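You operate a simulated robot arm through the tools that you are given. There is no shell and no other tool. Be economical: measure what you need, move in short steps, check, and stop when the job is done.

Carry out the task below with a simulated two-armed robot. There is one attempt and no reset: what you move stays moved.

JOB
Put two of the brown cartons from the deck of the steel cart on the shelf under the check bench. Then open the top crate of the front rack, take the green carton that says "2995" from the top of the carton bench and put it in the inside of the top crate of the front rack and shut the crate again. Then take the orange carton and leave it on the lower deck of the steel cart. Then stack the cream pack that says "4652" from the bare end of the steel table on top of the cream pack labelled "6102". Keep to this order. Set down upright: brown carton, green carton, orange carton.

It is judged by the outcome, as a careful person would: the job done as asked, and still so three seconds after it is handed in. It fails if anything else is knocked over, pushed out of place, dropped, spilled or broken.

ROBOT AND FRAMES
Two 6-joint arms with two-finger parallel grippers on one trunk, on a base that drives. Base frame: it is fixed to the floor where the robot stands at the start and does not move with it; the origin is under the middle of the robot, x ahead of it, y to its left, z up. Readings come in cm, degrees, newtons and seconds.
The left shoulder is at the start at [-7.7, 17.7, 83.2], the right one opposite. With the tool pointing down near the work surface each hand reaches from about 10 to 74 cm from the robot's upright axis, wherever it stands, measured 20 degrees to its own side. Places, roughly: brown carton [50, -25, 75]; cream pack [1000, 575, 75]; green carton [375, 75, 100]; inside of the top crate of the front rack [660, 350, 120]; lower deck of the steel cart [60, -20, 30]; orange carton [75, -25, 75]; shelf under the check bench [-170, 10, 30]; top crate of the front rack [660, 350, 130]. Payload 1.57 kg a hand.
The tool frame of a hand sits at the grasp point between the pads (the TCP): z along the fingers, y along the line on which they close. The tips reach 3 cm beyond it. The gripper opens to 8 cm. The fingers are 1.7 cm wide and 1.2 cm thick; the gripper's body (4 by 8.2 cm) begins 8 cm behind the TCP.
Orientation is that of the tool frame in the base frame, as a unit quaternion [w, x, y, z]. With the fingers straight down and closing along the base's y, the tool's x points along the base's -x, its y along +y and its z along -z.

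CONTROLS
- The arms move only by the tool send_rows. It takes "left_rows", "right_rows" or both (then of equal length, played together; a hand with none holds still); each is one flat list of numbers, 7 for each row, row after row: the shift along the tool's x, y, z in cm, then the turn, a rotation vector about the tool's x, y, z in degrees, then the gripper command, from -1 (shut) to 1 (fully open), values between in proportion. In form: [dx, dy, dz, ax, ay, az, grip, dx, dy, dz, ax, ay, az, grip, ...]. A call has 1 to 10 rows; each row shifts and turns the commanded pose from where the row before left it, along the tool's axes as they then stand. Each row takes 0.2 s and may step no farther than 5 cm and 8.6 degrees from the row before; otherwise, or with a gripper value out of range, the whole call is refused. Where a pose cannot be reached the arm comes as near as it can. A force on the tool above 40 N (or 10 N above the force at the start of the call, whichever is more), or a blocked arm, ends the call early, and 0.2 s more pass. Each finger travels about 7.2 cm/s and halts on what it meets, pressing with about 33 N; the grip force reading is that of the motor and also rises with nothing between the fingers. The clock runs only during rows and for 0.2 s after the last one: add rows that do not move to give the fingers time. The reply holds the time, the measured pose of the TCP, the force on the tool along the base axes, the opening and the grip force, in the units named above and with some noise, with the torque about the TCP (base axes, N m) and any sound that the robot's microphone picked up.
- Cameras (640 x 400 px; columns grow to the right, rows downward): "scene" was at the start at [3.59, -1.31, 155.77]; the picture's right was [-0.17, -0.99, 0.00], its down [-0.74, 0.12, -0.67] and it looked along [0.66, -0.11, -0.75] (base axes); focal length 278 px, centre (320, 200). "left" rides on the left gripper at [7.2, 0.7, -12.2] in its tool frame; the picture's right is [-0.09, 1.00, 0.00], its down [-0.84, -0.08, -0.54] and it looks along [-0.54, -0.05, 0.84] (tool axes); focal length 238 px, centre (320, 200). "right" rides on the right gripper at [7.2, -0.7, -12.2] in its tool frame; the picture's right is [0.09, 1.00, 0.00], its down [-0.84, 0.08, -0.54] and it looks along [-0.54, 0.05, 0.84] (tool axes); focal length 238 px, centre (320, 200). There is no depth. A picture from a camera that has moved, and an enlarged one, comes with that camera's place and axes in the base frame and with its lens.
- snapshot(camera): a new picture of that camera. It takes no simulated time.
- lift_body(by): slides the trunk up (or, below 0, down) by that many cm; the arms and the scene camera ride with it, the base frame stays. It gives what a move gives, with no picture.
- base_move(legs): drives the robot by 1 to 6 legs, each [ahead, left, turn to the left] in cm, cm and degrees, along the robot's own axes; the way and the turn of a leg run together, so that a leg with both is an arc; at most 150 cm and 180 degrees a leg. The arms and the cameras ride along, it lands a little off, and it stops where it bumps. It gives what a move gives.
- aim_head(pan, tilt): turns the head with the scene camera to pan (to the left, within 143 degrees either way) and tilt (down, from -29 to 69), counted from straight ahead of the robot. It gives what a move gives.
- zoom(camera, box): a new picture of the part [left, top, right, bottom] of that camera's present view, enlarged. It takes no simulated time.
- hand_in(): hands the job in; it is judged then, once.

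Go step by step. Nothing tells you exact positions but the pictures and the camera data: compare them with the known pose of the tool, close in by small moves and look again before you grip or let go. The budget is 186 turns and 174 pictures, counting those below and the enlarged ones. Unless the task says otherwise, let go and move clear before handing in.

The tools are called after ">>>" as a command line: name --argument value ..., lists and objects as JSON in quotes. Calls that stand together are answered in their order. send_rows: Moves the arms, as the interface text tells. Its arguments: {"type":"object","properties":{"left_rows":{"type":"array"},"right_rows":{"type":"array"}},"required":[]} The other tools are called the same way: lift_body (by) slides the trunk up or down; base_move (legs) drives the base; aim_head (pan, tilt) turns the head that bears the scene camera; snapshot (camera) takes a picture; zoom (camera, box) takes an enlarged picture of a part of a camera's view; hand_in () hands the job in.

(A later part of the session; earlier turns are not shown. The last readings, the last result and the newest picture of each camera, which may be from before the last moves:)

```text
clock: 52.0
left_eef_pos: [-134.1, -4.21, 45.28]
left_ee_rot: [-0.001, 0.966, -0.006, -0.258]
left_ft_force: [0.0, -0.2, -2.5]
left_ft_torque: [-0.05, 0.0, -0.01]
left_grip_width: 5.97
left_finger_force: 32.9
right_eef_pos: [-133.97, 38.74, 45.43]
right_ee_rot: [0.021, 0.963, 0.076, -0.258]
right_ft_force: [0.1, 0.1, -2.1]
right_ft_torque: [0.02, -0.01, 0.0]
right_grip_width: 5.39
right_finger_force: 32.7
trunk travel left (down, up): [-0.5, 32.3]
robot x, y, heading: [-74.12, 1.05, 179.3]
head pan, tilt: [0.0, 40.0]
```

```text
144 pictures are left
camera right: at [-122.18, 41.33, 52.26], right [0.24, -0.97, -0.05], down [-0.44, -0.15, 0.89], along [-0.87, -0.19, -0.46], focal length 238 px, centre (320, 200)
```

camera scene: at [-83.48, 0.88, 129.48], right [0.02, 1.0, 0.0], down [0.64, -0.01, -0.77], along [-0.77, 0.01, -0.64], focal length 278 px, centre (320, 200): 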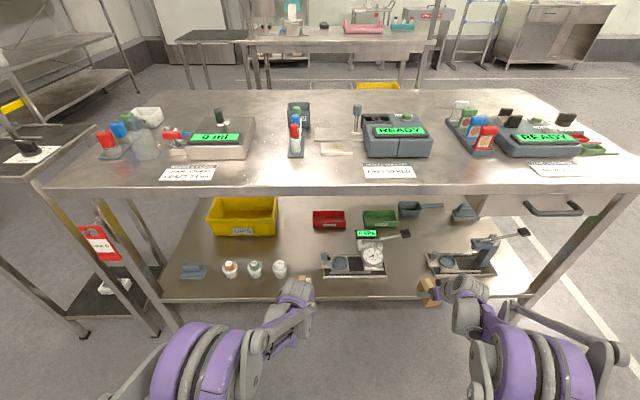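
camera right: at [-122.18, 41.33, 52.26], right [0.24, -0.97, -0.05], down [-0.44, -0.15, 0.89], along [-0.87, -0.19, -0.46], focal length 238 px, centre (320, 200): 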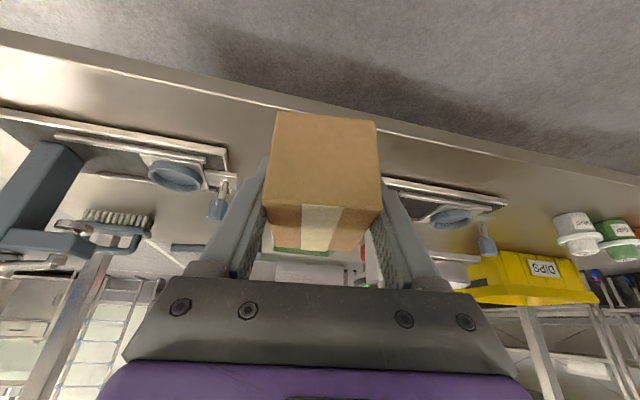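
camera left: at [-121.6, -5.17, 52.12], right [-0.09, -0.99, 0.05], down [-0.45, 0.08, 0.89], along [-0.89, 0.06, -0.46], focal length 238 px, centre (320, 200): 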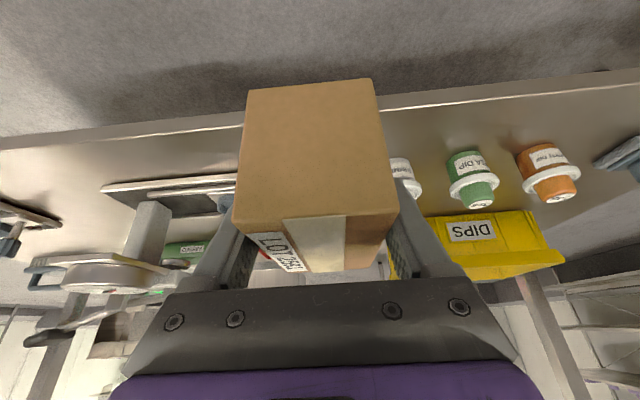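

Laterally both are centred on their gaps. I drive the last 15 cm and check again.

>>> base_move --legs '[[15, 0, 0]]'

>>> snapshot --camera "scene"

>>> snapshot --camera "left"

>>> snapshot --camera "right"

```text
clock: 53.4
left_eef_pos: [-149.08, -4.07, 45.27]
left_ee_rot: [-0.001, 0.966, -0.007, -0.258]
left_ft_force: [0.6, 0.8, -2.3]
left_ft_torque: [-0.03, -0.03, 0.06]
left_grip_width: 5.95
left_finger_force: 32.9
right_eef_pos: [-149.14, 39.03, 45.38]
right_ee_rot: [0.02, 0.963, 0.076, -0.258]
right_ft_force: [1.2, 0.7, -0.1]
right_ft_torque: [0.0, 0.02, 0.01]
right_grip_width: 5.36
right_finger_force: 33.2
trunk travel left (down, up): [-0.5, 32.3]
robot x, y, heading: [-88.79, 1.04, 179.1]
head pan, tilt: [0.0, 40.0]
```

```text
143 pictures are left
camera scene: at [-98.56, 1.11, 129.48], right [0.02, 1.0, 0.0], down [0.64, -0.01, -0.77], along [-0.77, 0.01, -0.64], focal length 278 px, centre (320, 200)
```

scene: 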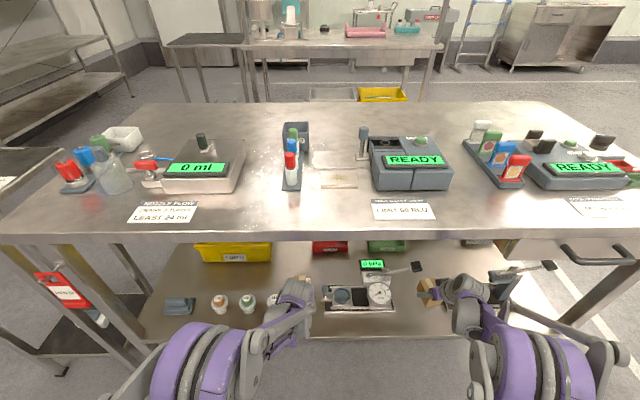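

```text
142 pictures are left
camera left: at [-136.68, -4.97, 52.12], right [-0.09, -0.99, 0.05], down [-0.45, 0.08, 0.89], along [-0.89, 0.06, -0.46], focal length 238 px, centre (320, 200)
```

left: 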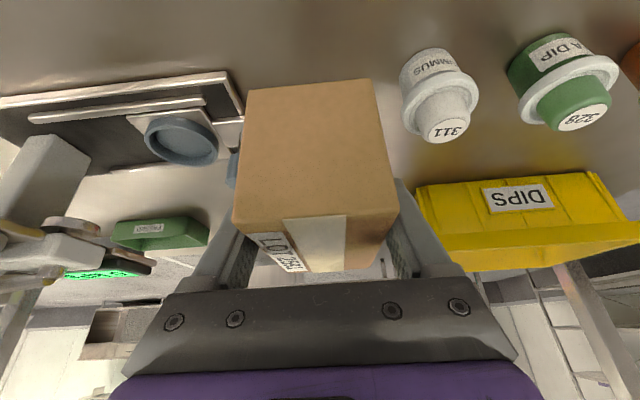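

```text
141 pictures are left
camera right: at [-137.28, 41.54, 52.26], right [0.24, -0.97, -0.05], down [-0.44, -0.15, 0.89], along [-0.87, -0.19, -0.46], focal length 238 px, centre (320, 200)
```

right: 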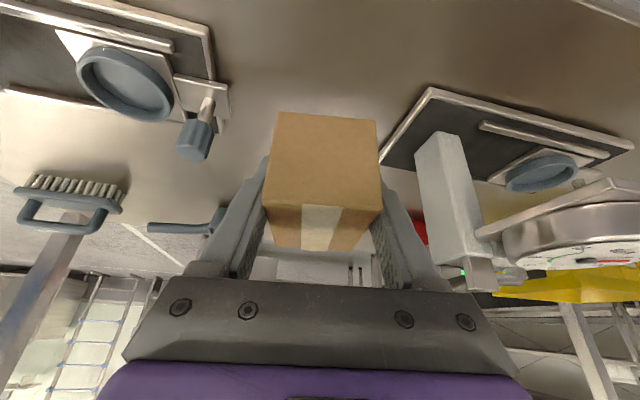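

Both gaps leave 2+ cm clearance each side. I lower both 7 cm slowly, then feel for the shelf.

>>> send_rows --left_rows '[0.5, 0, 0.87, 0, 0, 0, -1, 0.5, 0, 0.87, 0, 0, 0, -1, 0.5, 0, 0.87, 0, 0, 0, -1, 0.5, 0, 0.87, 0, 0, 0, -1, 0.5, 0, 0.87, 0, 0, 0, -1, 0.5, 0, 0.87, 0, 0, 0, -1, 0.5, 0, 0.87, 0, 0, 0, -1, 0, 0, 0, 0, 0, 0, -1]' --right_rows '[0.5, 0.4, 0.87, 0, 0, 0, -1, 0.5, 0.4, 0.87, 0, 0, 0, -1, 0.5, 0, 0.87, 0, 0, 0, -1, 0.5, 0, 0.87, 0, 0, 0, -1, 0.5, 0, 0.87, 0, 0, 0, -1, 0.5, 0, 0.87, 0, 0, 0, -1, 0.5, 0, 0.87, 0, 0, 0, -1, 0, 0, 0, 0, 0, 0, -1]'

>>> snapshot --camera "left"

>>> snapshot --camera "right"

```text
clock: 55.2
left_eef_pos: [-149.13, -4.07, 38.18]
left_ee_rot: [-0.001, 0.966, -0.006, -0.259]
left_ft_force: [-0.7, -0.6, -2.2]
left_ft_torque: [-0.03, 0.0, -0.03]
left_grip_width: 5.97
left_finger_force: 32.5
right_eef_pos: [-148.99, 38.1, 38.38]
right_ee_rot: [0.021, 0.963, 0.077, -0.258]
right_ft_force: [-0.7, -0.5, -1.4]
right_ft_torque: [0.0, -0.03, 0.0]
right_grip_width: 5.35
right_finger_force: 32.7
trunk travel left (down, up): [-0.5, 32.3]
robot x, y, heading: [-88.82, 1.02, 179.4]
head pan, tilt: [0.0, 40.0]
```

```text
140 pictures are left
camera left: at [-136.67, -4.93, 45.1], right [-0.09, -0.99, 0.05], down [-0.45, 0.08, 0.89], along [-0.89, 0.06, -0.46], focal length 238 px, centre (320, 200)
```

left: 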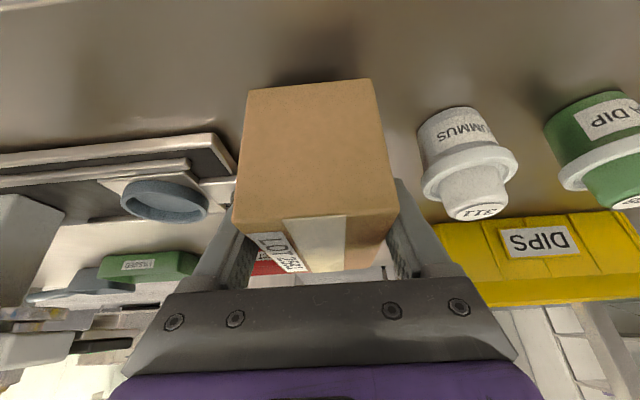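

```text
139 pictures are left
camera right: at [-137.11, 40.65, 45.26], right [0.24, -0.97, -0.05], down [-0.44, -0.15, 0.89], along [-0.87, -0.19, -0.46], focal length 238 px, centre (320, 200)
```

right: 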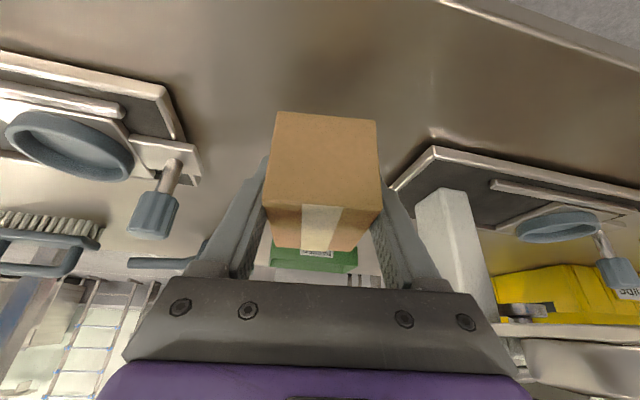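

Shelf works out at z≈31; bottoms are at ≈34. I lower 2.1 cm, then creep.

>>> send_rows --left_rows '[0.35, 0, 0.61, 0, 0, 0, -1, 0.35, 0, 0.61, 0, 0, 0, -1, 0.35, 0, 0.61, 0, 0, 0, -1, 0, 0, 0, 0, 0, 0, -1]' --right_rows '[0.35, 0, 0.61, 0, 0, 0, -1, 0.35, 0, 0.61, 0, 0, 0, -1, 0.35, 0, 0.61, 0, 0, 0, -1, 0, 0, 0, 0, 0, 0, -1]'

>>> send_rows --left_rows '[0.2, 0, 0.35, 0, 0, 0, -1, 0, 0, 0, 0, 0, 0, -1]' --right_rows '[0.2, 0, 0.35, 0, 0, 0, -1, 0, 0, 0, 0, 0, 0, -1]'

>>> send_rows --left_rows '[0.2, 0, 0.35, 0, 0, 0, -1, 0, 0, 0, 0, 0, 0, -1]' --right_rows '[0.2, 0, 0.35, 0, 0, 0, -1, 0, 0, 0, 0, 0, 0, -1]'

```text
clock: 56.2
left_eef_pos: [-149.23, -4.1, 36.23]
left_ee_rot: [-0.002, 0.966, -0.007, -0.26]
left_ft_force: [0.3, 0.0, -3.1]
left_ft_torque: [-0.01, 0.04, -0.02]
left_grip_width: 5.97
left_finger_force: 32.8
right_eef_pos: [-149.05, 37.85, 36.23]
right_ee_rot: [0.02, 0.963, 0.076, -0.258]
right_ft_force: [0.0, -0.1, -2.4]
right_ft_torque: [0.01, -0.01, 0.0]
right_grip_width: 5.37
right_finger_force: 32.9
trunk travel left (down, up): [-0.5, 32.3]
robot x, y, heading: [-88.85, 0.73, 179.3]
head pan, tilt: [0.0, 40.0]
```

```text
clock: 56.8
left_eef_pos: [-149.19, -4.16, 35.95]
left_ee_rot: [-0.002, 0.966, -0.007, -0.259]
left_ft_force: [0.3, 0.3, -2.5]
left_ft_torque: [0.0, 0.01, 0.02]
left_grip_width: 5.97
left_finger_force: 33.1
right_eef_pos: [-149.02, 38.06, 35.89]
right_ee_rot: [0.02, 0.963, 0.076, -0.258]
right_ft_force: [-0.3, -0.3, -0.1]
right_ft_torque: [-0.02, 0.01, 0.01]
right_grip_width: 5.37
right_finger_force: 33.0
trunk travel left (down, up): [-0.5, 32.3]
robot x, y, heading: [-89.16, 1.02, 179.2]
head pan, tilt: [0.0, 40.0]
```

```text
clock: 57.4
left_eef_pos: [-149.17, -4.1, 35.35]
left_ee_rot: [-0.002, 0.966, -0.006, -0.259]
left_ft_force: [0.0, -0.2, -2.5]
left_ft_torque: [0.03, -0.01, 0.01]
left_grip_width: 5.98
left_finger_force: 32.8
right_eef_pos: [-149.04, 38.13, 35.49]
right_ee_rot: [0.02, 0.963, 0.077, -0.259]
right_ft_force: [-0.7, 0.6, -1.9]
right_ft_torque: [-0.02, 0.0, -0.01]
right_grip_width: 5.34
right_finger_force: 33.0
trunk travel left (down, up): [-0.5, 32.3]
robot x, y, heading: [-89.36, 0.63, 179.0]
head pan, tilt: [0.0, 40.0]
```

No contact yet; I continue creeping down.

>>> send_rows --left_rows '[0.15, 0, 0.26, 0, 0, 0, -1, 0, 0, 0, 0, 0, 0, -1]' --right_rows '[0.15, 0, 0.26, 0, 0, 0, -1, 0, 0, 0, 0, 0, 0, -1]'

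>>> send_rows --left_rows '[0.15, 0, 0.26, 0, 0, 0, -1, 0, 0, 0, 0, 0, 0, -1]' --right_rows '[0.15, 0, 0.26, 0, 0, 0, -1, 0, 0, 0, 0, 0, 0, -1]'

>>> send_rows --left_rows '[0.15, 0, 0.26, 0, 0, 0, -1, 0, 0, 0, 0, 0, 0, -1]' --right_rows '[0.15, 0, 0.26, 0, 0, 0, -1, 0, 0, 0, 0, 0, 0, -1]'

>>> snapshot --camera "left"

>>> snapshot --camera "right"

```text
clock: 58.0
left_eef_pos: [-149.12, -4.12, 35.24]
left_ee_rot: [-0.002, 0.965, -0.008, -0.261]
left_ft_force: [1.7, 0.3, 28.9]
left_ft_torque: [-0.07, -0.46, -0.03]
left_grip_width: 5.96
left_finger_force: 33.1
right_eef_pos: [-148.89, 38.07, 35.19]
right_ee_rot: [0.021, 0.962, 0.077, -0.26]
right_ft_force: [0.4, 0.0, -0.7]
right_ft_torque: [0.01, -0.02, 0.01]
right_grip_width: 5.34
right_finger_force: 33.0
trunk travel left (down, up): [-0.5, 32.3]
robot x, y, heading: [-89.13, 0.93, 179.1]
head pan, tilt: [0.0, 40.0]
```

```text
clock: 58.4
left_eef_pos: [-149.11, -4.13, 35.06]
left_ee_rot: [-0.002, 0.965, -0.008, -0.261]
left_ft_force: [5.6, -1.8, 17.1]
left_ft_torque: [0.12, -0.33, -0.05]
left_grip_width: 5.97
left_finger_force: 32.8
right_eef_pos: [-148.94, 38.17, 35.03]
right_ee_rot: [0.021, 0.963, 0.077, -0.259]
right_ft_force: [0.4, 0.4, 2.3]
right_ft_torque: [-0.06, -0.19, 0.06]
right_grip_width: 5.38
right_finger_force: 32.7
trunk travel left (down, up): [-0.5, 32.3]
robot x, y, heading: [-89.11, 0.76, 179.4]
head pan, tilt: [0.0, 40.0]
stopped in row 2 (left hand): the force on the tool passed its limit at 42 N (the readings are from after the stop); the commanded pose is now the measured one
```

```text
clock: 58.8
left_eef_pos: [-149.15, -4.17, 35.11]
left_ee_rot: [-0.002, 0.965, -0.007, -0.262]
left_ft_force: [6.1, -1.2, 21.2]
left_ft_torque: [0.03, -0.88, 0.0]
left_grip_width: 5.98
left_finger_force: 32.9
right_eef_pos: [-149.04, 38.06, 34.97]
right_ee_rot: [0.02, 0.963, 0.077, -0.259]
right_ft_force: [5.1, 0.1, 18.4]
right_ft_torque: [-0.11, -0.74, -0.02]
right_grip_width: 5.34
right_finger_force: 33.2
trunk travel left (down, up): [-0.5, 32.3]
robot x, y, heading: [-88.83, 0.9, 179.4]
head pan, tilt: [0.0, 40.0]
stopped in row 2 (left hand): the force on the tool passed its limit at 44 N (the readings are from after the stop); the commanded pose is now the measured one
```

```text
138 pictures are left
camera left: at [-136.64, -4.98, 41.78], right [-0.1, -0.99, 0.05], down [-0.45, 0.08, 0.89], along [-0.89, 0.06, -0.45], focal length 238 px, centre (320, 200)
```

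left: 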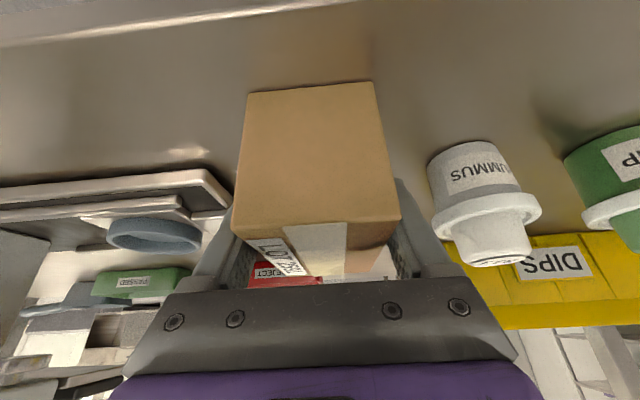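

```text
137 pictures are left
camera right: at [-137.0, 40.64, 41.84], right [0.24, -0.97, -0.05], down [-0.43, -0.15, 0.89], along [-0.87, -0.19, -0.45], focal length 238 px, centre (320, 200)
```

right: 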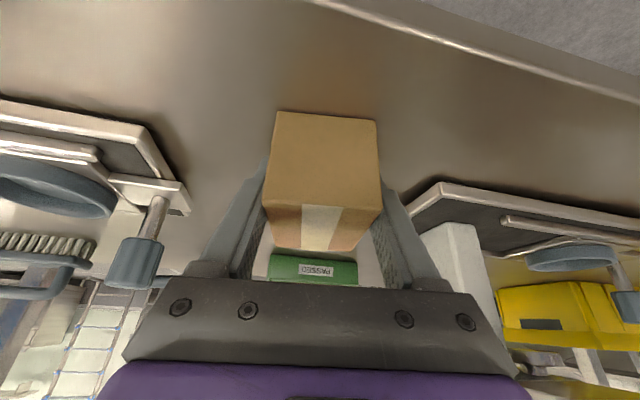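

Both cartons stand on the shelf. I open both grippers partly and withdraw along the tool axes.

>>> send_rows --left_rows '[0, 0, 0, 0, 0, 0, 0.6, 0, 0, 0, 0, 0, 0, 0.8, 0, 0, 0, 0, 0, 0, 0.8, 0, 0, -1, 0, 0, 0, 0.8, 0, 0, -2, 0, 0, 0, 0.8, 0, 0, -2, 0, 0, 0, 0.8, 0, 0, -2, 0, 0, 0, 0.8, 0, 0, -2, 0, 0, 0, 0.8, 0, 0, -2, 0, 0, 0, 0.8]' --right_rows '[0, 0, 0, 0, 0, 0, 0.6, 0, 0, 0, 0, 0, 0, 0.8, 0, 0, 0, 0, 0, 0, 0.8, 0, 0, -1, 0, 0, 0, 0.8, 0, 0, -2, 0, 0, 0, 0.8, 0, 0, -2, 0, 0, 0, 0.8, 0, 0, -2, 0, 0, 0, 0.8, 0, 0, -2, 0, 0, 0, 0.8, 0, 0, -2, 0, 0, 0, 0.8]'

>>> base_move --legs '[[-40, 0, 0]]'

>>> snapshot --camera "scene"

```text
clock: 60.8
left_eef_pos: [-143.63, -4.04, 44.29]
left_ee_rot: [-0.002, 0.965, -0.008, -0.261]
left_ft_force: [1.0, -0.2, 0.3]
left_ft_torque: [-0.01, 0.02, -0.01]
left_grip_width: 7.18
left_finger_force: 0.0
right_eef_pos: [-143.45, 39.16, 44.27]
right_ee_rot: [0.021, 0.963, 0.077, -0.258]
right_ft_force: [0.1, 0.1, -0.3]
right_ft_torque: [-0.01, 0.0, 0.0]
right_grip_width: 7.19
right_finger_force: 0.0
trunk travel left (down, up): [-0.5, 32.3]
robot x, y, heading: [-88.88, 0.5, 179.4]
head pan, tilt: [0.0, 40.0]
```

```text
clock: 63.3
left_eef_pos: [-103.81, -4.97, 44.38]
left_ee_rot: [-0.001, 0.966, -0.003, -0.26]
left_ft_force: [1.5, -0.5, 0.1]
left_ft_torque: [0.0, -0.01, -0.01]
left_grip_width: 7.21
left_finger_force: 0.0
right_eef_pos: [-104.08, 38.01, 44.19]
right_ee_rot: [0.022, 0.962, 0.081, -0.259]
right_ft_force: [0.0, 0.0, -0.3]
right_ft_torque: [0.03, 0.01, 0.01]
right_grip_width: 7.22
right_finger_force: 0.0
trunk travel left (down, up): [-0.5, 32.3]
robot x, y, heading: [-49.33, 0.85, 179.6]
head pan, tilt: [0.0, 40.0]
```

```text
136 pictures are left
camera scene: at [-58.67, 0.59, 129.49], right [0.01, 1.0, 0.0], down [0.64, 0.0, -0.77], along [-0.77, 0.0, -0.64], focal length 278 px, centre (320, 200)
```

scene: 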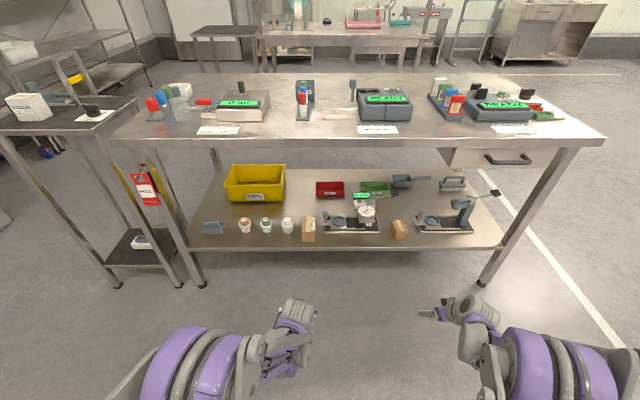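

Both brown cartons stand upright on the shelf and nothing else moved. Next the crate: I raise the trunk, turn around and look for a route.

>>> lift_body --by 29

>>> base_move --legs '[[0, 0, 150]]'

>>> aim_head --pan 45 --tilt 20

>>> snapshot --camera "scene"

>>> aim_head --pan 115 --tilt 25

>>> snapshot --camera "scene"

```text
clock: 66.2
left_eef_pos: [-103.74, -4.95, 73.27]
left_ee_rot: [-0.001, 0.965, -0.003, -0.261]
left_ft_force: [-0.3, 0.3, -0.1]
left_ft_torque: [0.01, 0.04, -0.02]
left_grip_width: 7.19
left_finger_force: 0.1
right_eef_pos: [-103.99, 38.25, 73.18]
right_ee_rot: [0.022, 0.962, 0.082, -0.259]
right_ft_force: [0.4, 0.4, 0.5]
right_ft_torque: [-0.02, 0.02, -0.01]
right_grip_width: 7.23
right_finger_force: 0.1
trunk travel left (down, up): [-29.5, 3.3]
robot x, y, heading: [-49.44, 0.72, 179.6]
head pan, tilt: [0.0, 40.0]
```

```text
clock: 72.8
left_eef_pos: [0.31, -23.18, 73.26]
left_ee_rot: [0.25, 0.264, 0.929, -0.072]
left_ft_force: [0.3, -0.1, -0.7]
left_ft_torque: [0.01, 0.0, 0.03]
left_grip_width: 7.19
left_finger_force: 0.1
right_eef_pos: [-22.02, -59.97, 73.23]
right_ee_rot: [0.255, 0.183, 0.948, -0.05]
right_ft_force: [-0.2, 0.4, -0.1]
right_ft_torque: [-0.03, 0.0, -0.04]
right_grip_width: 7.19
right_finger_force: 0.0
trunk travel left (down, up): [-29.5, 3.3]
robot x, y, heading: [-49.19, 0.71, -31.8]
head pan, tilt: [0.0, 40.0]
```

```text
clock: 73.9
left_eef_pos: [0.34, -23.25, 73.41]
left_ee_rot: [0.251, 0.263, 0.929, -0.071]
left_ft_force: [0.3, 0.9, -0.3]
left_ft_torque: [0.01, 0.0, 0.01]
left_grip_width: 7.2
left_finger_force: 0.0
right_eef_pos: [-22.09, -60.03, 73.16]
right_ee_rot: [0.254, 0.181, 0.949, -0.049]
right_ft_force: [0.0, -0.9, 0.3]
right_ft_torque: [0.02, 0.02, -0.01]
right_grip_width: 7.19
right_finger_force: 0.2
trunk travel left (down, up): [-29.5, 3.3]
robot x, y, heading: [-48.89, 0.56, -31.8]
head pan, tilt: [45.0, 20.0]
```

```text
135 pictures are left
camera scene: at [-43.78, 4.88, 162.33], right [0.23, -0.97, 0.0], down [-0.33, -0.08, -0.94], along [0.91, 0.22, -0.34], focal length 278 px, centre (320, 200)
```

scene: 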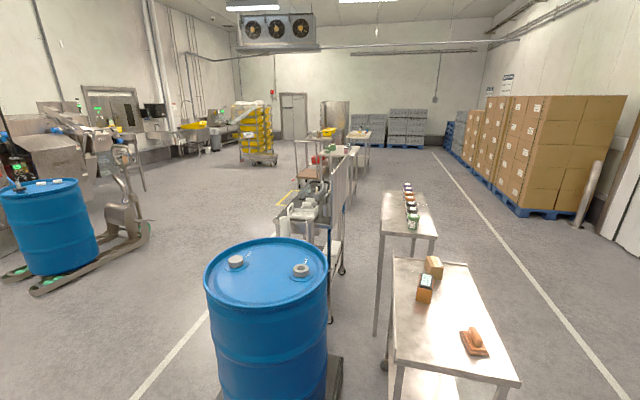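

```text
clock: 75.3
left_eef_pos: [0.35, -23.18, 73.36]
left_ee_rot: [0.251, 0.264, 0.928, -0.072]
left_ft_force: [-0.5, 0.6, 0.4]
left_ft_torque: [0.0, -0.01, 0.01]
left_grip_width: 7.19
left_finger_force: 0.0
right_eef_pos: [-21.96, -60.08, 73.26]
right_ee_rot: [0.256, 0.182, 0.948, -0.049]
right_ft_force: [-0.3, -0.7, 0.6]
right_ft_torque: [-0.01, 0.02, -0.01]
right_grip_width: 7.21
right_finger_force: 0.1
trunk travel left (down, up): [-29.5, 3.3]
robot x, y, heading: [-48.94, 0.46, -31.7]
head pan, tilt: [115.0, 25.0]
```

```text
134 pictures are left
camera scene: at [-51.76, 11.9, 161.52], right [0.99, -0.12, 0.0], down [-0.05, -0.42, -0.91], along [0.11, 0.9, -0.42], focal length 278 px, centre (320, 200)
```

scene: 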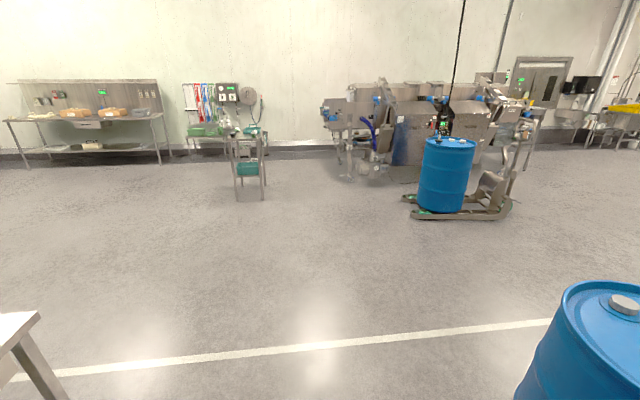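

I plan the route: left around the blue drum, then along y≈170 towards the yellow crate rack. I tuck the arms a little and drive.

>>> send_rows --left_rows '[2, 0, -4.05, 0, 0, 0, 1, 2, 0, -4.05, 0, 0, 0, 1, 2, 0, -4.05, 0, 0, 0, 1, 2, 0, -4.05, 0, 0, 0, 1]' --right_rows '[2, 0, -4.05, 0, 0, 0, 1, 2, 0, -4.05, 0, 0, 0, 1, 2, 0, -4.05, 0, 0, 0, 1, 2, 0, -4.05, 0, 0, 0, 1]'

>>> base_move --legs '[[0, 0, 121.7], [150, 0, 0], [20, 0, 0], [0, 0, -90]]'

>>> aim_head --pan 0 --tilt 20

>>> snapshot --camera "scene"

```text
clock: 76.3
left_eef_pos: [-13.05, -15.2, 83.22]
left_ee_rot: [0.251, 0.265, 0.928, -0.071]
left_ft_force: [-0.8, 0.1, -0.2]
left_ft_torque: [0.0, -0.04, 0.0]
left_grip_width: 8.01
left_finger_force: 0.1
right_eef_pos: [-36.36, -54.36, 83.26]
right_ee_rot: [0.257, 0.182, 0.948, -0.05]
right_ft_force: [-0.6, 0.9, 0.8]
right_ft_torque: [-0.01, -0.02, -0.01]
right_grip_width: 7.98
right_finger_force: 0.1
trunk travel left (down, up): [-29.5, 3.3]
robot x, y, heading: [-49.47, 0.54, -31.6]
head pan, tilt: [115.0, 25.0]
```

```text
clock: 93.5
left_eef_pos: [-15.47, 172.49, 83.34]
left_ee_rot: [0.26, -0.033, 0.965, 0.009]
left_ft_force: [0.2, 1.0, -0.4]
left_ft_torque: [0.01, 0.01, -0.01]
left_grip_width: 8.02
left_finger_force: 0.0
right_eef_pos: [-11.7, 126.94, 83.03]
right_ee_rot: [0.257, -0.117, 0.959, 0.031]
right_ft_force: [0.2, -0.5, 0.9]
right_ft_torque: [-0.01, 0.04, 0.01]
right_grip_width: 8.0
right_finger_force: 0.0
trunk travel left (down, up): [-29.5, 3.3]
robot x, y, heading: [-54.37, 163.94, 4.0]
head pan, tilt: [115.0, 25.0]
```

```text
clock: 95.5
left_eef_pos: [-15.48, 172.48, 83.3]
left_ee_rot: [0.26, -0.033, 0.965, 0.009]
left_ft_force: [0.2, 0.7, -0.3]
left_ft_torque: [-0.01, -0.01, 0.02]
left_grip_width: 8.01
left_finger_force: 0.0
right_eef_pos: [-11.71, 126.94, 83.16]
right_ee_rot: [0.258, -0.117, 0.959, 0.031]
right_ft_force: [0.0, 0.5, -0.5]
right_ft_torque: [0.04, -0.01, 0.03]
right_grip_width: 7.99
right_finger_force: 0.2
trunk travel left (down, up): [-29.5, 3.3]
robot x, y, heading: [-54.51, 163.92, 4.0]
head pan, tilt: [0.0, 20.0]
```

```text
133 pictures are left
camera scene: at [-49.36, 164.53, 162.33], right [0.07, -1.0, 0.0], down [-0.34, -0.02, -0.94], along [0.94, 0.07, -0.34], focal length 278 px, centre (320, 200)
```

scene: 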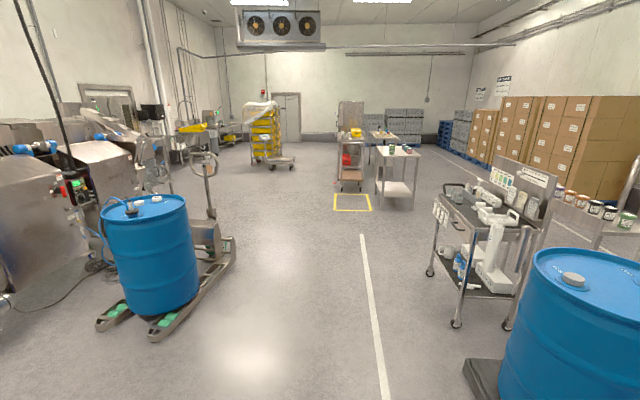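

The corridor is clear. I drive ahead along it.

>>> base_move --legs '[[150, 0, 0], [150, 0, 0], [120, 0, 0]]'

>>> aim_head --pan 25 --tilt 15

>>> snapshot --camera "scene"

>>> aim_head --pan -60 --tilt 30

>>> snapshot --camera "scene"

```text
clock: 115.9
left_eef_pos: [409.9, 200.61, 83.26]
left_ee_rot: [0.26, -0.036, 0.965, 0.009]
left_ft_force: [-0.5, -0.2, 0.9]
left_ft_torque: [0.02, -0.01, 0.01]
left_grip_width: 8.0
left_finger_force: 0.0
right_eef_pos: [414.2, 155.3, 83.13]
right_ee_rot: [0.258, -0.12, 0.958, 0.032]
right_ft_force: [-0.4, -0.3, -0.9]
right_ft_torque: [0.0, -0.03, -0.01]
right_grip_width: 7.97
right_finger_force: 0.0
trunk travel left (down, up): [-29.5, 3.3]
robot x, y, heading: [371.36, 192.22, 4.4]
head pan, tilt: [0.0, 20.0]
```

```text
clock: 116.8
left_eef_pos: [409.94, 200.7, 83.27]
left_ee_rot: [0.26, -0.036, 0.965, 0.009]
left_ft_force: [0.2, -0.6, 0.0]
left_ft_torque: [0.01, -0.01, 0.05]
left_grip_width: 7.99
left_finger_force: 0.0
right_eef_pos: [414.09, 155.26, 83.14]
right_ee_rot: [0.257, -0.12, 0.958, 0.032]
right_ft_force: [0.1, -1.0, -0.6]
right_ft_torque: [0.0, -0.05, 0.01]
right_grip_width: 8.01
right_finger_force: 0.0
trunk travel left (down, up): [-29.5, 3.3]
robot x, y, heading: [370.86, 192.05, 4.5]
head pan, tilt: [25.0, 15.0]
```

```text
132 pictures are left
camera scene: at [375.02, 196.42, 163.14], right [0.49, -0.87, 0.0], down [-0.23, -0.13, -0.97], along [0.84, 0.47, -0.26], focal length 278 px, centre (320, 200)
```

scene: 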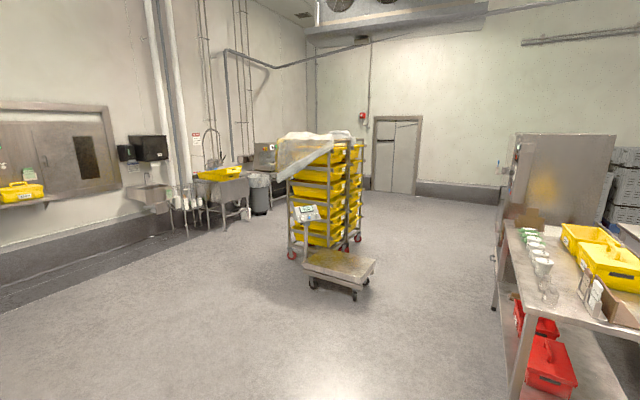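

```text
clock: 118.4
left_eef_pos: [409.88, 200.69, 83.24]
left_ee_rot: [0.261, -0.037, 0.965, 0.01]
left_ft_force: [-0.2, 1.3, 0.6]
left_ft_torque: [0.01, 0.02, -0.01]
left_grip_width: 8.02
left_finger_force: 0.1
right_eef_pos: [414.1, 155.38, 83.19]
right_ee_rot: [0.258, -0.119, 0.958, 0.032]
right_ft_force: [0.5, 1.0, 0.7]
right_ft_torque: [-0.01, -0.01, -0.01]
right_grip_width: 7.97
right_finger_force: 0.1
trunk travel left (down, up): [-29.5, 3.3]
robot x, y, heading: [371.12, 192.31, 4.1]
head pan, tilt: [-60.0, 30.0]
```

```text
131 pictures are left
camera scene: at [371.98, 184.39, 160.72], right [-0.83, -0.56, 0.0], down [-0.28, 0.41, -0.87], along [0.49, -0.71, -0.5], focal length 278 px, centre (320, 200)
```

scene: 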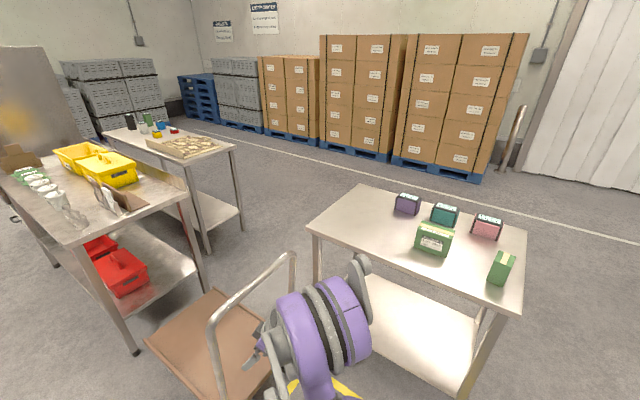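

I see the crate rack with a floor scale before it, and the carton bench with two green cartons to my right. I zoom in on both.

>>> zoom --camera "scene" --box '[380, 180, 540, 300]'

>>> aim_head --pan 25 --tilt 15

>>> zoom --camera "scene" --box '[260, 120, 400, 300]'

```text
3.33 times, centred on (460, 240) of scene
camera zoom: at [371.98, 184.39, 160.72], right [-0.83, -0.56, 0.0], down [-0.28, 0.41, -0.87], along [0.49, -0.71, -0.5], focal length 927 px, centre (-147, 67)
```

zoom: 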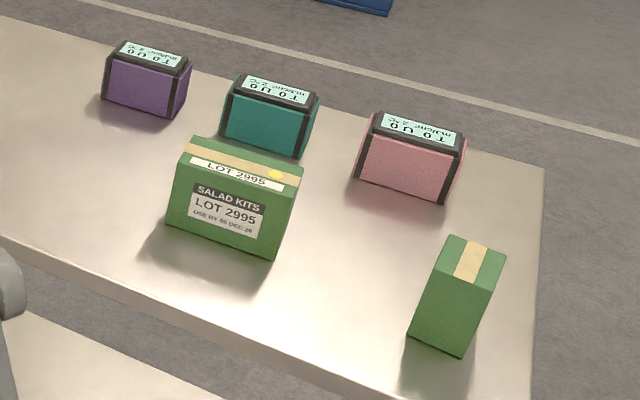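

```text
clock: 120.0
left_eef_pos: [410.01, 200.78, 83.33]
left_ee_rot: [0.261, -0.036, 0.965, 0.01]
left_ft_force: [0.2, -0.2, -0.5]
left_ft_torque: [0.0, -0.03, 0.03]
left_grip_width: 7.97
left_finger_force: 0.0
right_eef_pos: [414.07, 155.22, 83.12]
right_ee_rot: [0.257, -0.12, 0.958, 0.032]
right_ft_force: [-0.6, -0.2, -0.1]
right_ft_torque: [0.05, 0.0, -0.01]
right_grip_width: 8.0
right_finger_force: 0.1
trunk travel left (down, up): [-29.5, 3.3]
robot x, y, heading: [370.87, 192.34, 4.2]
head pan, tilt: [25.0, 15.0]
```

```text
2.22 times, centred on (330, 210) of scene
camera zoom: at [375.03, 196.42, 163.14], right [0.49, -0.87, 0.0], down [-0.23, -0.13, -0.97], along [0.84, 0.47, -0.26], focal length 618 px, centre (298, 178)
```

zoom: 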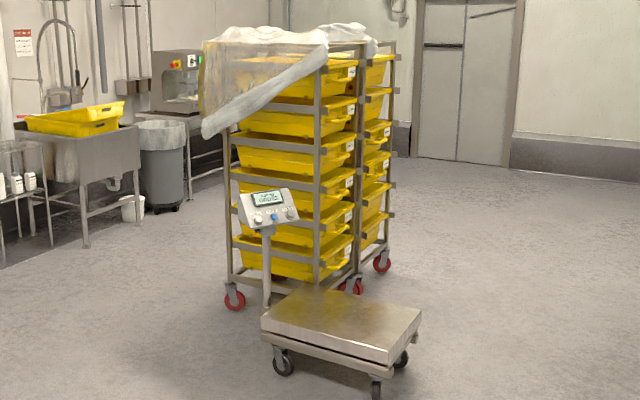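

The crates look like drawers whose label ends face −y (toward my right side of the rack). I drive closer to see.

>>> base_move --legs '[[0, 0, 8], [110, 0, 0]]'

>>> aim_head --pan 20 --tilt 22

>>> snapshot --camera "scene"

>>> aim_head --pan -40 --tilt 30

>>> snapshot --camera "scene"

```text
clock: 121.9
left_eef_pos: [413.14, 207.07, 83.31]
left_ee_rot: [0.259, -0.102, 0.96, 0.027]
left_ft_force: [-0.3, 1.4, -0.7]
left_ft_torque: [-0.02, 0.03, -0.01]
left_grip_width: 7.99
left_finger_force: 0.0
right_eef_pos: [423.1, 162.29, 82.98]
right_ee_rot: [0.249, -0.185, 0.95, 0.047]
right_ft_force: [-8.2, -3.7, 1.5]
right_ft_torque: [-0.24, 0.29, -0.44]
right_grip_width: 7.98
right_finger_force: 0.2
trunk travel left (down, up): [-29.5, 3.3]
robot x, y, heading: [375.56, 193.2, 12.2]
head pan, tilt: [25.0, 15.0]
stopped in leg 2: the force on the tool passed its limit at 60 N (the readings are from after the stop); the commanded pose is now the measured one
```

```text
clock: 122.6
left_eef_pos: [413.08, 206.97, 83.3]
left_ee_rot: [0.26, -0.103, 0.96, 0.028]
left_ft_force: [0.6, -0.3, 0.3]
left_ft_torque: [-0.01, 0.02, 0.02]
left_grip_width: 8.02
left_finger_force: 0.1
right_eef_pos: [422.99, 162.27, 82.99]
right_ee_rot: [0.25, -0.184, 0.949, 0.048]
right_ft_force: [-6.5, -5.6, -2.0]
right_ft_torque: [-0.15, 0.12, -0.42]
right_grip_width: 8.02
right_finger_force: 0.1
trunk travel left (down, up): [-29.5, 3.3]
robot x, y, heading: [376.14, 193.25, 12.2]
head pan, tilt: [20.0, 22.0]
```

```text
128 pictures are left
camera scene: at [379.42, 197.16, 162.01], right [0.53, -0.85, 0.0], down [-0.32, -0.2, -0.93], along [0.78, 0.5, -0.37], focal length 278 px, centre (320, 200)
```

scene: 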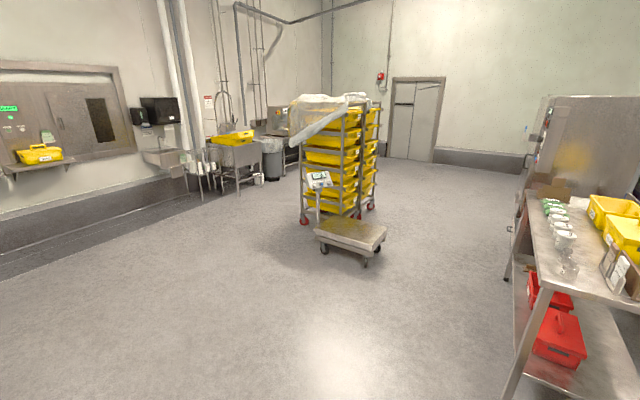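

```text
clock: 123.9
left_eef_pos: [413.06, 206.97, 83.32]
left_ee_rot: [0.259, -0.103, 0.96, 0.028]
left_ft_force: [-0.1, 0.2, 0.3]
left_ft_torque: [0.0, 0.01, 0.01]
left_grip_width: 8.0
left_finger_force: 0.0
right_eef_pos: [422.93, 162.35, 82.96]
right_ee_rot: [0.25, -0.184, 0.949, 0.048]
right_ft_force: [-8.3, -8.2, -2.3]
right_ft_torque: [-0.15, 0.27, -0.57]
right_grip_width: 8.0
right_finger_force: 0.1
trunk travel left (down, up): [-29.5, 3.3]
robot x, y, heading: [375.98, 193.25, 12.3]
head pan, tilt: [-40.0, 30.0]
```

```text
127 pictures are left
camera scene: at [379.58, 187.96, 160.72], right [-0.46, -0.89, 0.0], down [-0.44, 0.23, -0.87], along [0.77, -0.4, -0.5], focal length 278 px, centre (320, 200)
```

scene: 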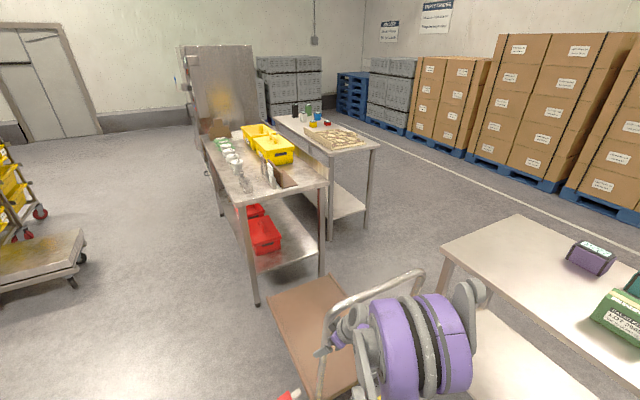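

The right hand touched the handle of the brown trolley. I back off right away, sidestep left and look.

>>> base_move --legs '[[-10, 0, 0]]'

>>> base_move --legs '[[0, 35, 0]]'

>>> aim_head --pan -50 --tilt 35

>>> snapshot --camera "scene"

```text
clock: 125.0
left_eef_pos: [403.33, 204.76, 83.27]
left_ee_rot: [0.259, -0.101, 0.96, 0.027]
left_ft_force: [-1.2, -0.7, 0.8]
left_ft_torque: [0.02, -0.02, 0.01]
left_grip_width: 8.01
left_finger_force: 0.0
right_eef_pos: [413.34, 160.07, 82.89]
right_ee_rot: [0.25, -0.184, 0.949, 0.048]
right_ft_force: [-0.6, -0.7, -0.6]
right_ft_torque: [0.02, -0.01, -0.01]
right_grip_width: 8.02
right_finger_force: 0.0
trunk travel left (down, up): [-29.5, 3.3]
robot x, y, heading: [365.93, 191.27, 12.1]
head pan, tilt: [-40.0, 30.0]
```

```text
clock: 128.7
left_eef_pos: [396.12, 238.81, 83.27]
left_ee_rot: [0.26, -0.098, 0.96, 0.026]
left_ft_force: [-0.5, -0.8, 0.5]
left_ft_torque: [0.02, 0.0, -0.02]
left_grip_width: 8.0
left_finger_force: 0.1
right_eef_pos: [405.75, 193.95, 82.92]
right_ee_rot: [0.249, -0.18, 0.95, 0.048]
right_ft_force: [0.5, -0.2, -0.1]
right_ft_torque: [-0.01, 0.0, 0.01]
right_grip_width: 8.0
right_finger_force: 0.1
trunk travel left (down, up): [-29.5, 3.3]
robot x, y, heading: [358.9, 225.26, 11.9]
head pan, tilt: [-40.0, 30.0]
```

```text
clock: 129.4
left_eef_pos: [396.09, 238.72, 83.26]
left_ee_rot: [0.259, -0.099, 0.96, 0.027]
left_ft_force: [0.8, 0.7, 0.0]
left_ft_torque: [0.0, 0.01, -0.04]
left_grip_width: 7.98
left_finger_force: 0.1
right_eef_pos: [405.8, 193.99, 82.94]
right_ee_rot: [0.25, -0.181, 0.95, 0.047]
right_ft_force: [0.7, 0.2, 0.3]
right_ft_torque: [0.0, -0.03, -0.01]
right_grip_width: 7.98
right_finger_force: 0.1
trunk travel left (down, up): [-29.5, 3.3]
robot x, y, heading: [358.76, 224.77, 11.9]
head pan, tilt: [-50.0, 35.0]
```

```text
126 pictures are left
camera scene: at [361.53, 218.96, 159.95], right [-0.62, -0.79, 0.0], down [-0.45, 0.35, -0.82], along [0.64, -0.51, -0.57], focal length 278 px, centre (320, 200)
```

scene: 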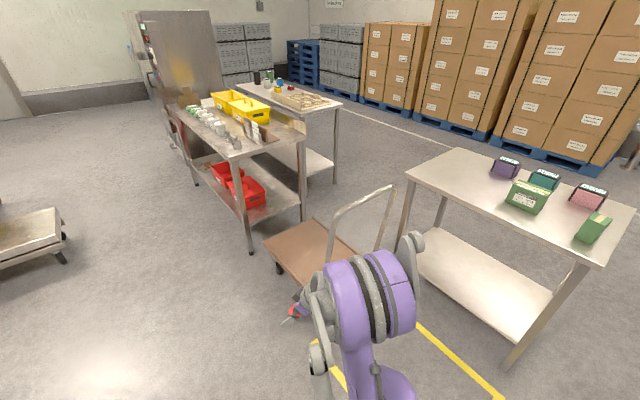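

I check the right hand quickly for that red bit.

>>> snapshot --camera "right"

>>> zoom --camera "scene" --box '[240, 180, 440, 340]'

```text
125 pictures are left
camera right: at [394.43, 188.84, 89.96], right [-0.44, 0.9, -0.05], down [0.4, 0.24, 0.88], along [0.8, 0.37, -0.47], focal length 238 px, centre (320, 200)
```

right: 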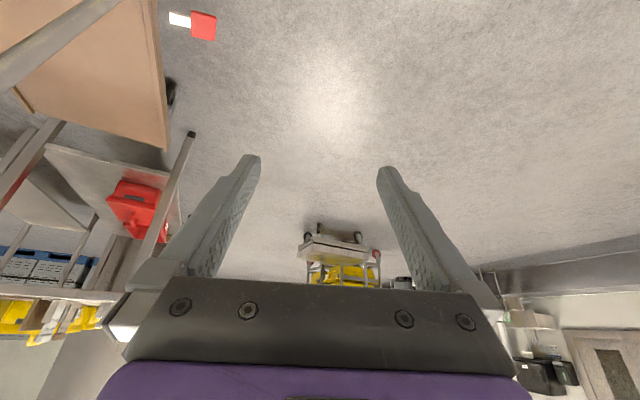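

```text
2.50 times, centred on (340, 260) of scene
camera zoom: at [361.53, 218.96, 159.95], right [-0.62, -0.79, 0.0], down [-0.45, 0.35, -0.82], along [0.64, -0.51, -0.57], focal length 695 px, centre (270, 50)
```

zoom: 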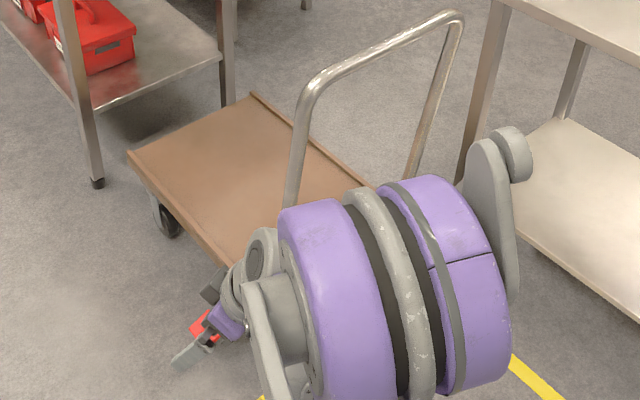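

>>> zoom --camera "right" --box '[100, 0, 260, 100]'

```text
4.00 times, centred on (180, 50) of right
camera zoom: at [394.43, 188.84, 89.96], right [-0.44, 0.9, -0.05], down [0.4, 0.24, 0.88], along [0.8, 0.37, -0.47], focal length 953 px, centre (880, 800)
```

zoom: 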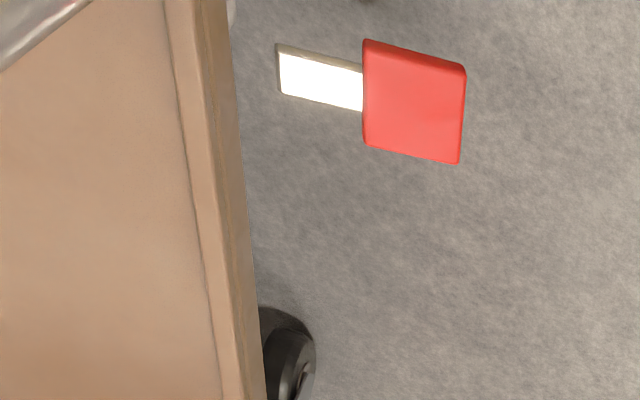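

That is only the trolley's brake pedal; nothing has fallen. I drive on toward the rack.

>>> base_move --legs '[[0, 0, 5], [140, 0, 0]]'

>>> aim_head --pan 10 --tilt 20

>>> snapshot --camera "scene"

>>> zoom --camera "scene" --box '[200, 60, 440, 260]'

```text
clock: 137.1
left_eef_pos: [534.54, 281.08, 83.14]
left_ee_rot: [0.259, -0.128, 0.957, 0.034]
left_ft_force: [-0.8, -0.2, -0.1]
left_ft_torque: [0.01, -0.02, -0.02]
left_grip_width: 7.99
left_finger_force: 0.1
right_eef_pos: [546.89, 237.06, 82.93]
right_ee_rot: [0.248, -0.21, 0.944, 0.055]
right_ft_force: [-0.1, 0.5, 0.4]
right_ft_torque: [-0.02, -0.01, -0.01]
right_grip_width: 8.01
right_finger_force: 0.0
trunk travel left (down, up): [-29.5, 3.3]
robot x, y, heading: [497.96, 265.04, 15.1]
head pan, tilt: [-50.0, 35.0]
```

```text
clock: 138.4
left_eef_pos: [534.49, 281.11, 83.28]
left_ee_rot: [0.258, -0.128, 0.957, 0.035]
left_ft_force: [0.0, -0.9, 0.6]
left_ft_torque: [-0.02, -0.01, 0.0]
left_grip_width: 8.0
left_finger_force: 0.0
right_eef_pos: [546.84, 237.1, 82.93]
right_ee_rot: [0.248, -0.211, 0.944, 0.055]
right_ft_force: [0.3, 0.7, 0.1]
right_ft_torque: [-0.03, 0.02, 0.02]
right_grip_width: 7.99
right_finger_force: 0.0
trunk travel left (down, up): [-29.5, 3.3]
robot x, y, heading: [497.89, 265.57, 15.3]
head pan, tilt: [10.0, 20.0]
```

```text
122 pictures are left
camera scene: at [502.36, 268.22, 162.33], right [0.43, -0.9, 0.0], down [-0.31, -0.15, -0.94], along [0.85, 0.4, -0.34], focal length 278 px, centre (320, 200)
```

scene: 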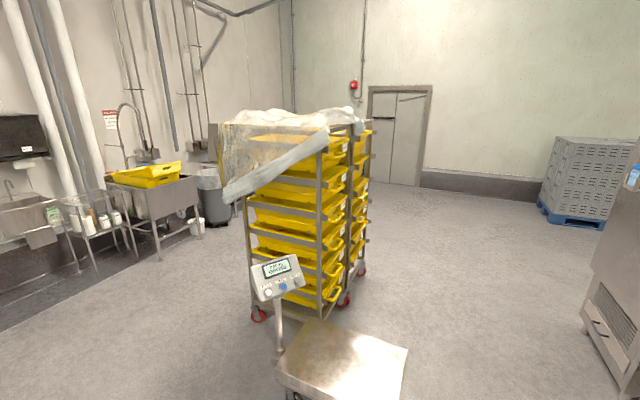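

```text
2.00 times, centred on (320, 160) of scene
camera zoom: at [502.36, 268.22, 162.33], right [0.43, -0.9, 0.0], down [-0.31, -0.15, -0.94], along [0.85, 0.4, -0.34], focal length 556 px, centre (320, 280)
```

zoom: 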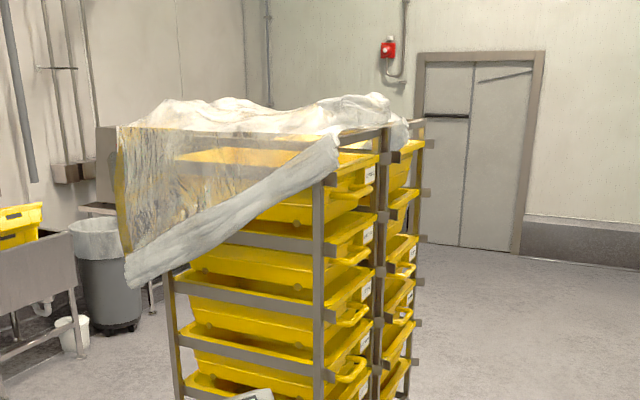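

The crates slide out toward −y with handles on the label ends; the front rack is at about x 650–685, y 335–388, handle at z≈129. I drive around the floor scale to stand in front of those ends, facing +y.

>>> base_move --legs '[[0, 0, -27], [150, 0, 0], [40, 0, 0], [0, 0, 102]]'

>>> aim_head --pan 0 --tilt 20

>>> snapshot --camera "scene"

```text
clock: 153.5
left_eef_pos: [672.93, 266.77, 83.29]
left_ee_rot: [-0.178, 0.702, -0.663, -0.188]
left_ft_force: [0.5, -1.4, -0.5]
left_ft_torque: [-0.03, 0.02, -0.01]
left_grip_width: 7.97
left_finger_force: 0.0
right_eef_pos: [718.47, 269.73, 82.89]
right_ee_rot: [-0.159, 0.756, -0.602, -0.199]
right_ft_force: [0.8, 0.4, 0.4]
right_ft_torque: [-0.04, -0.01, 0.0]
right_grip_width: 7.99
right_finger_force: 0.1
trunk travel left (down, up): [-29.5, 3.3]
robot x, y, heading: [680.57, 227.34, 93.0]
head pan, tilt: [10.0, 20.0]
```

```text
clock: 154.2
left_eef_pos: [672.87, 266.83, 83.27]
left_ee_rot: [-0.179, 0.701, -0.664, -0.189]
left_ft_force: [-0.3, -0.4, -0.3]
left_ft_torque: [0.0, 0.01, 0.02]
left_grip_width: 8.01
left_finger_force: 0.1
right_eef_pos: [718.5, 269.65, 83.08]
right_ee_rot: [-0.158, 0.757, -0.602, -0.199]
right_ft_force: [0.2, -0.8, -0.3]
right_ft_torque: [0.0, 0.02, -0.02]
right_grip_width: 8.0
right_finger_force: 0.0
trunk travel left (down, up): [-29.5, 3.3]
robot x, y, heading: [680.73, 227.37, 93.1]
head pan, tilt: [0.0, 20.0]
```

```text
120 pictures are left
camera scene: at [680.3, 232.87, 162.33], right [1.0, 0.06, 0.0], down [0.02, -0.34, -0.94], along [-0.05, 0.94, -0.34], focal length 278 px, centre (320, 200)
```

scene: 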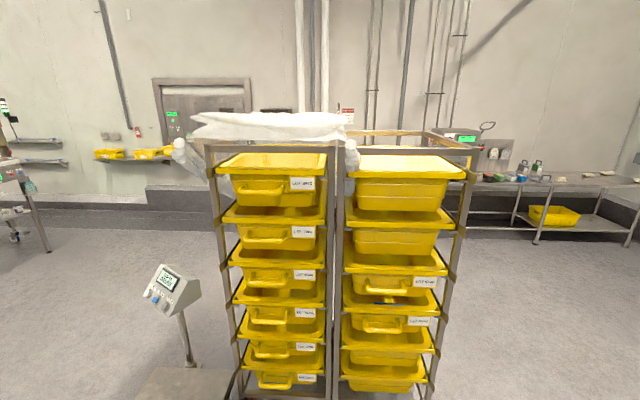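

The left rack is the front one. I zoom in on its top crate and handle.

>>> zoom --camera "scene" --box '[190, 120, 370, 245]'

```text
3.20 times, centred on (280, 182) of scene
camera zoom: at [680.3, 232.87, 162.33], right [1.0, 0.06, 0.0], down [0.02, -0.34, -0.94], along [-0.05, 0.94, -0.34], focal length 890 px, centre (448, 256)
```

zoom: 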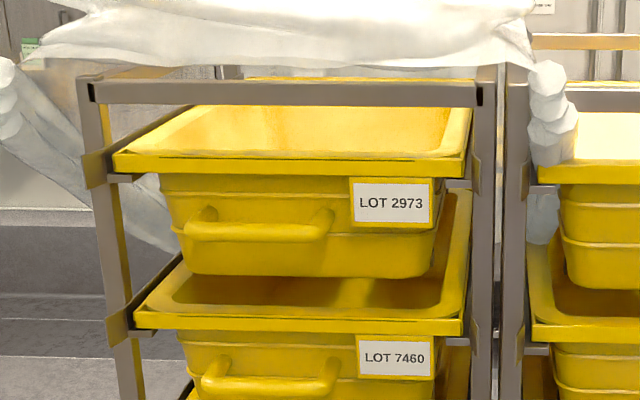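

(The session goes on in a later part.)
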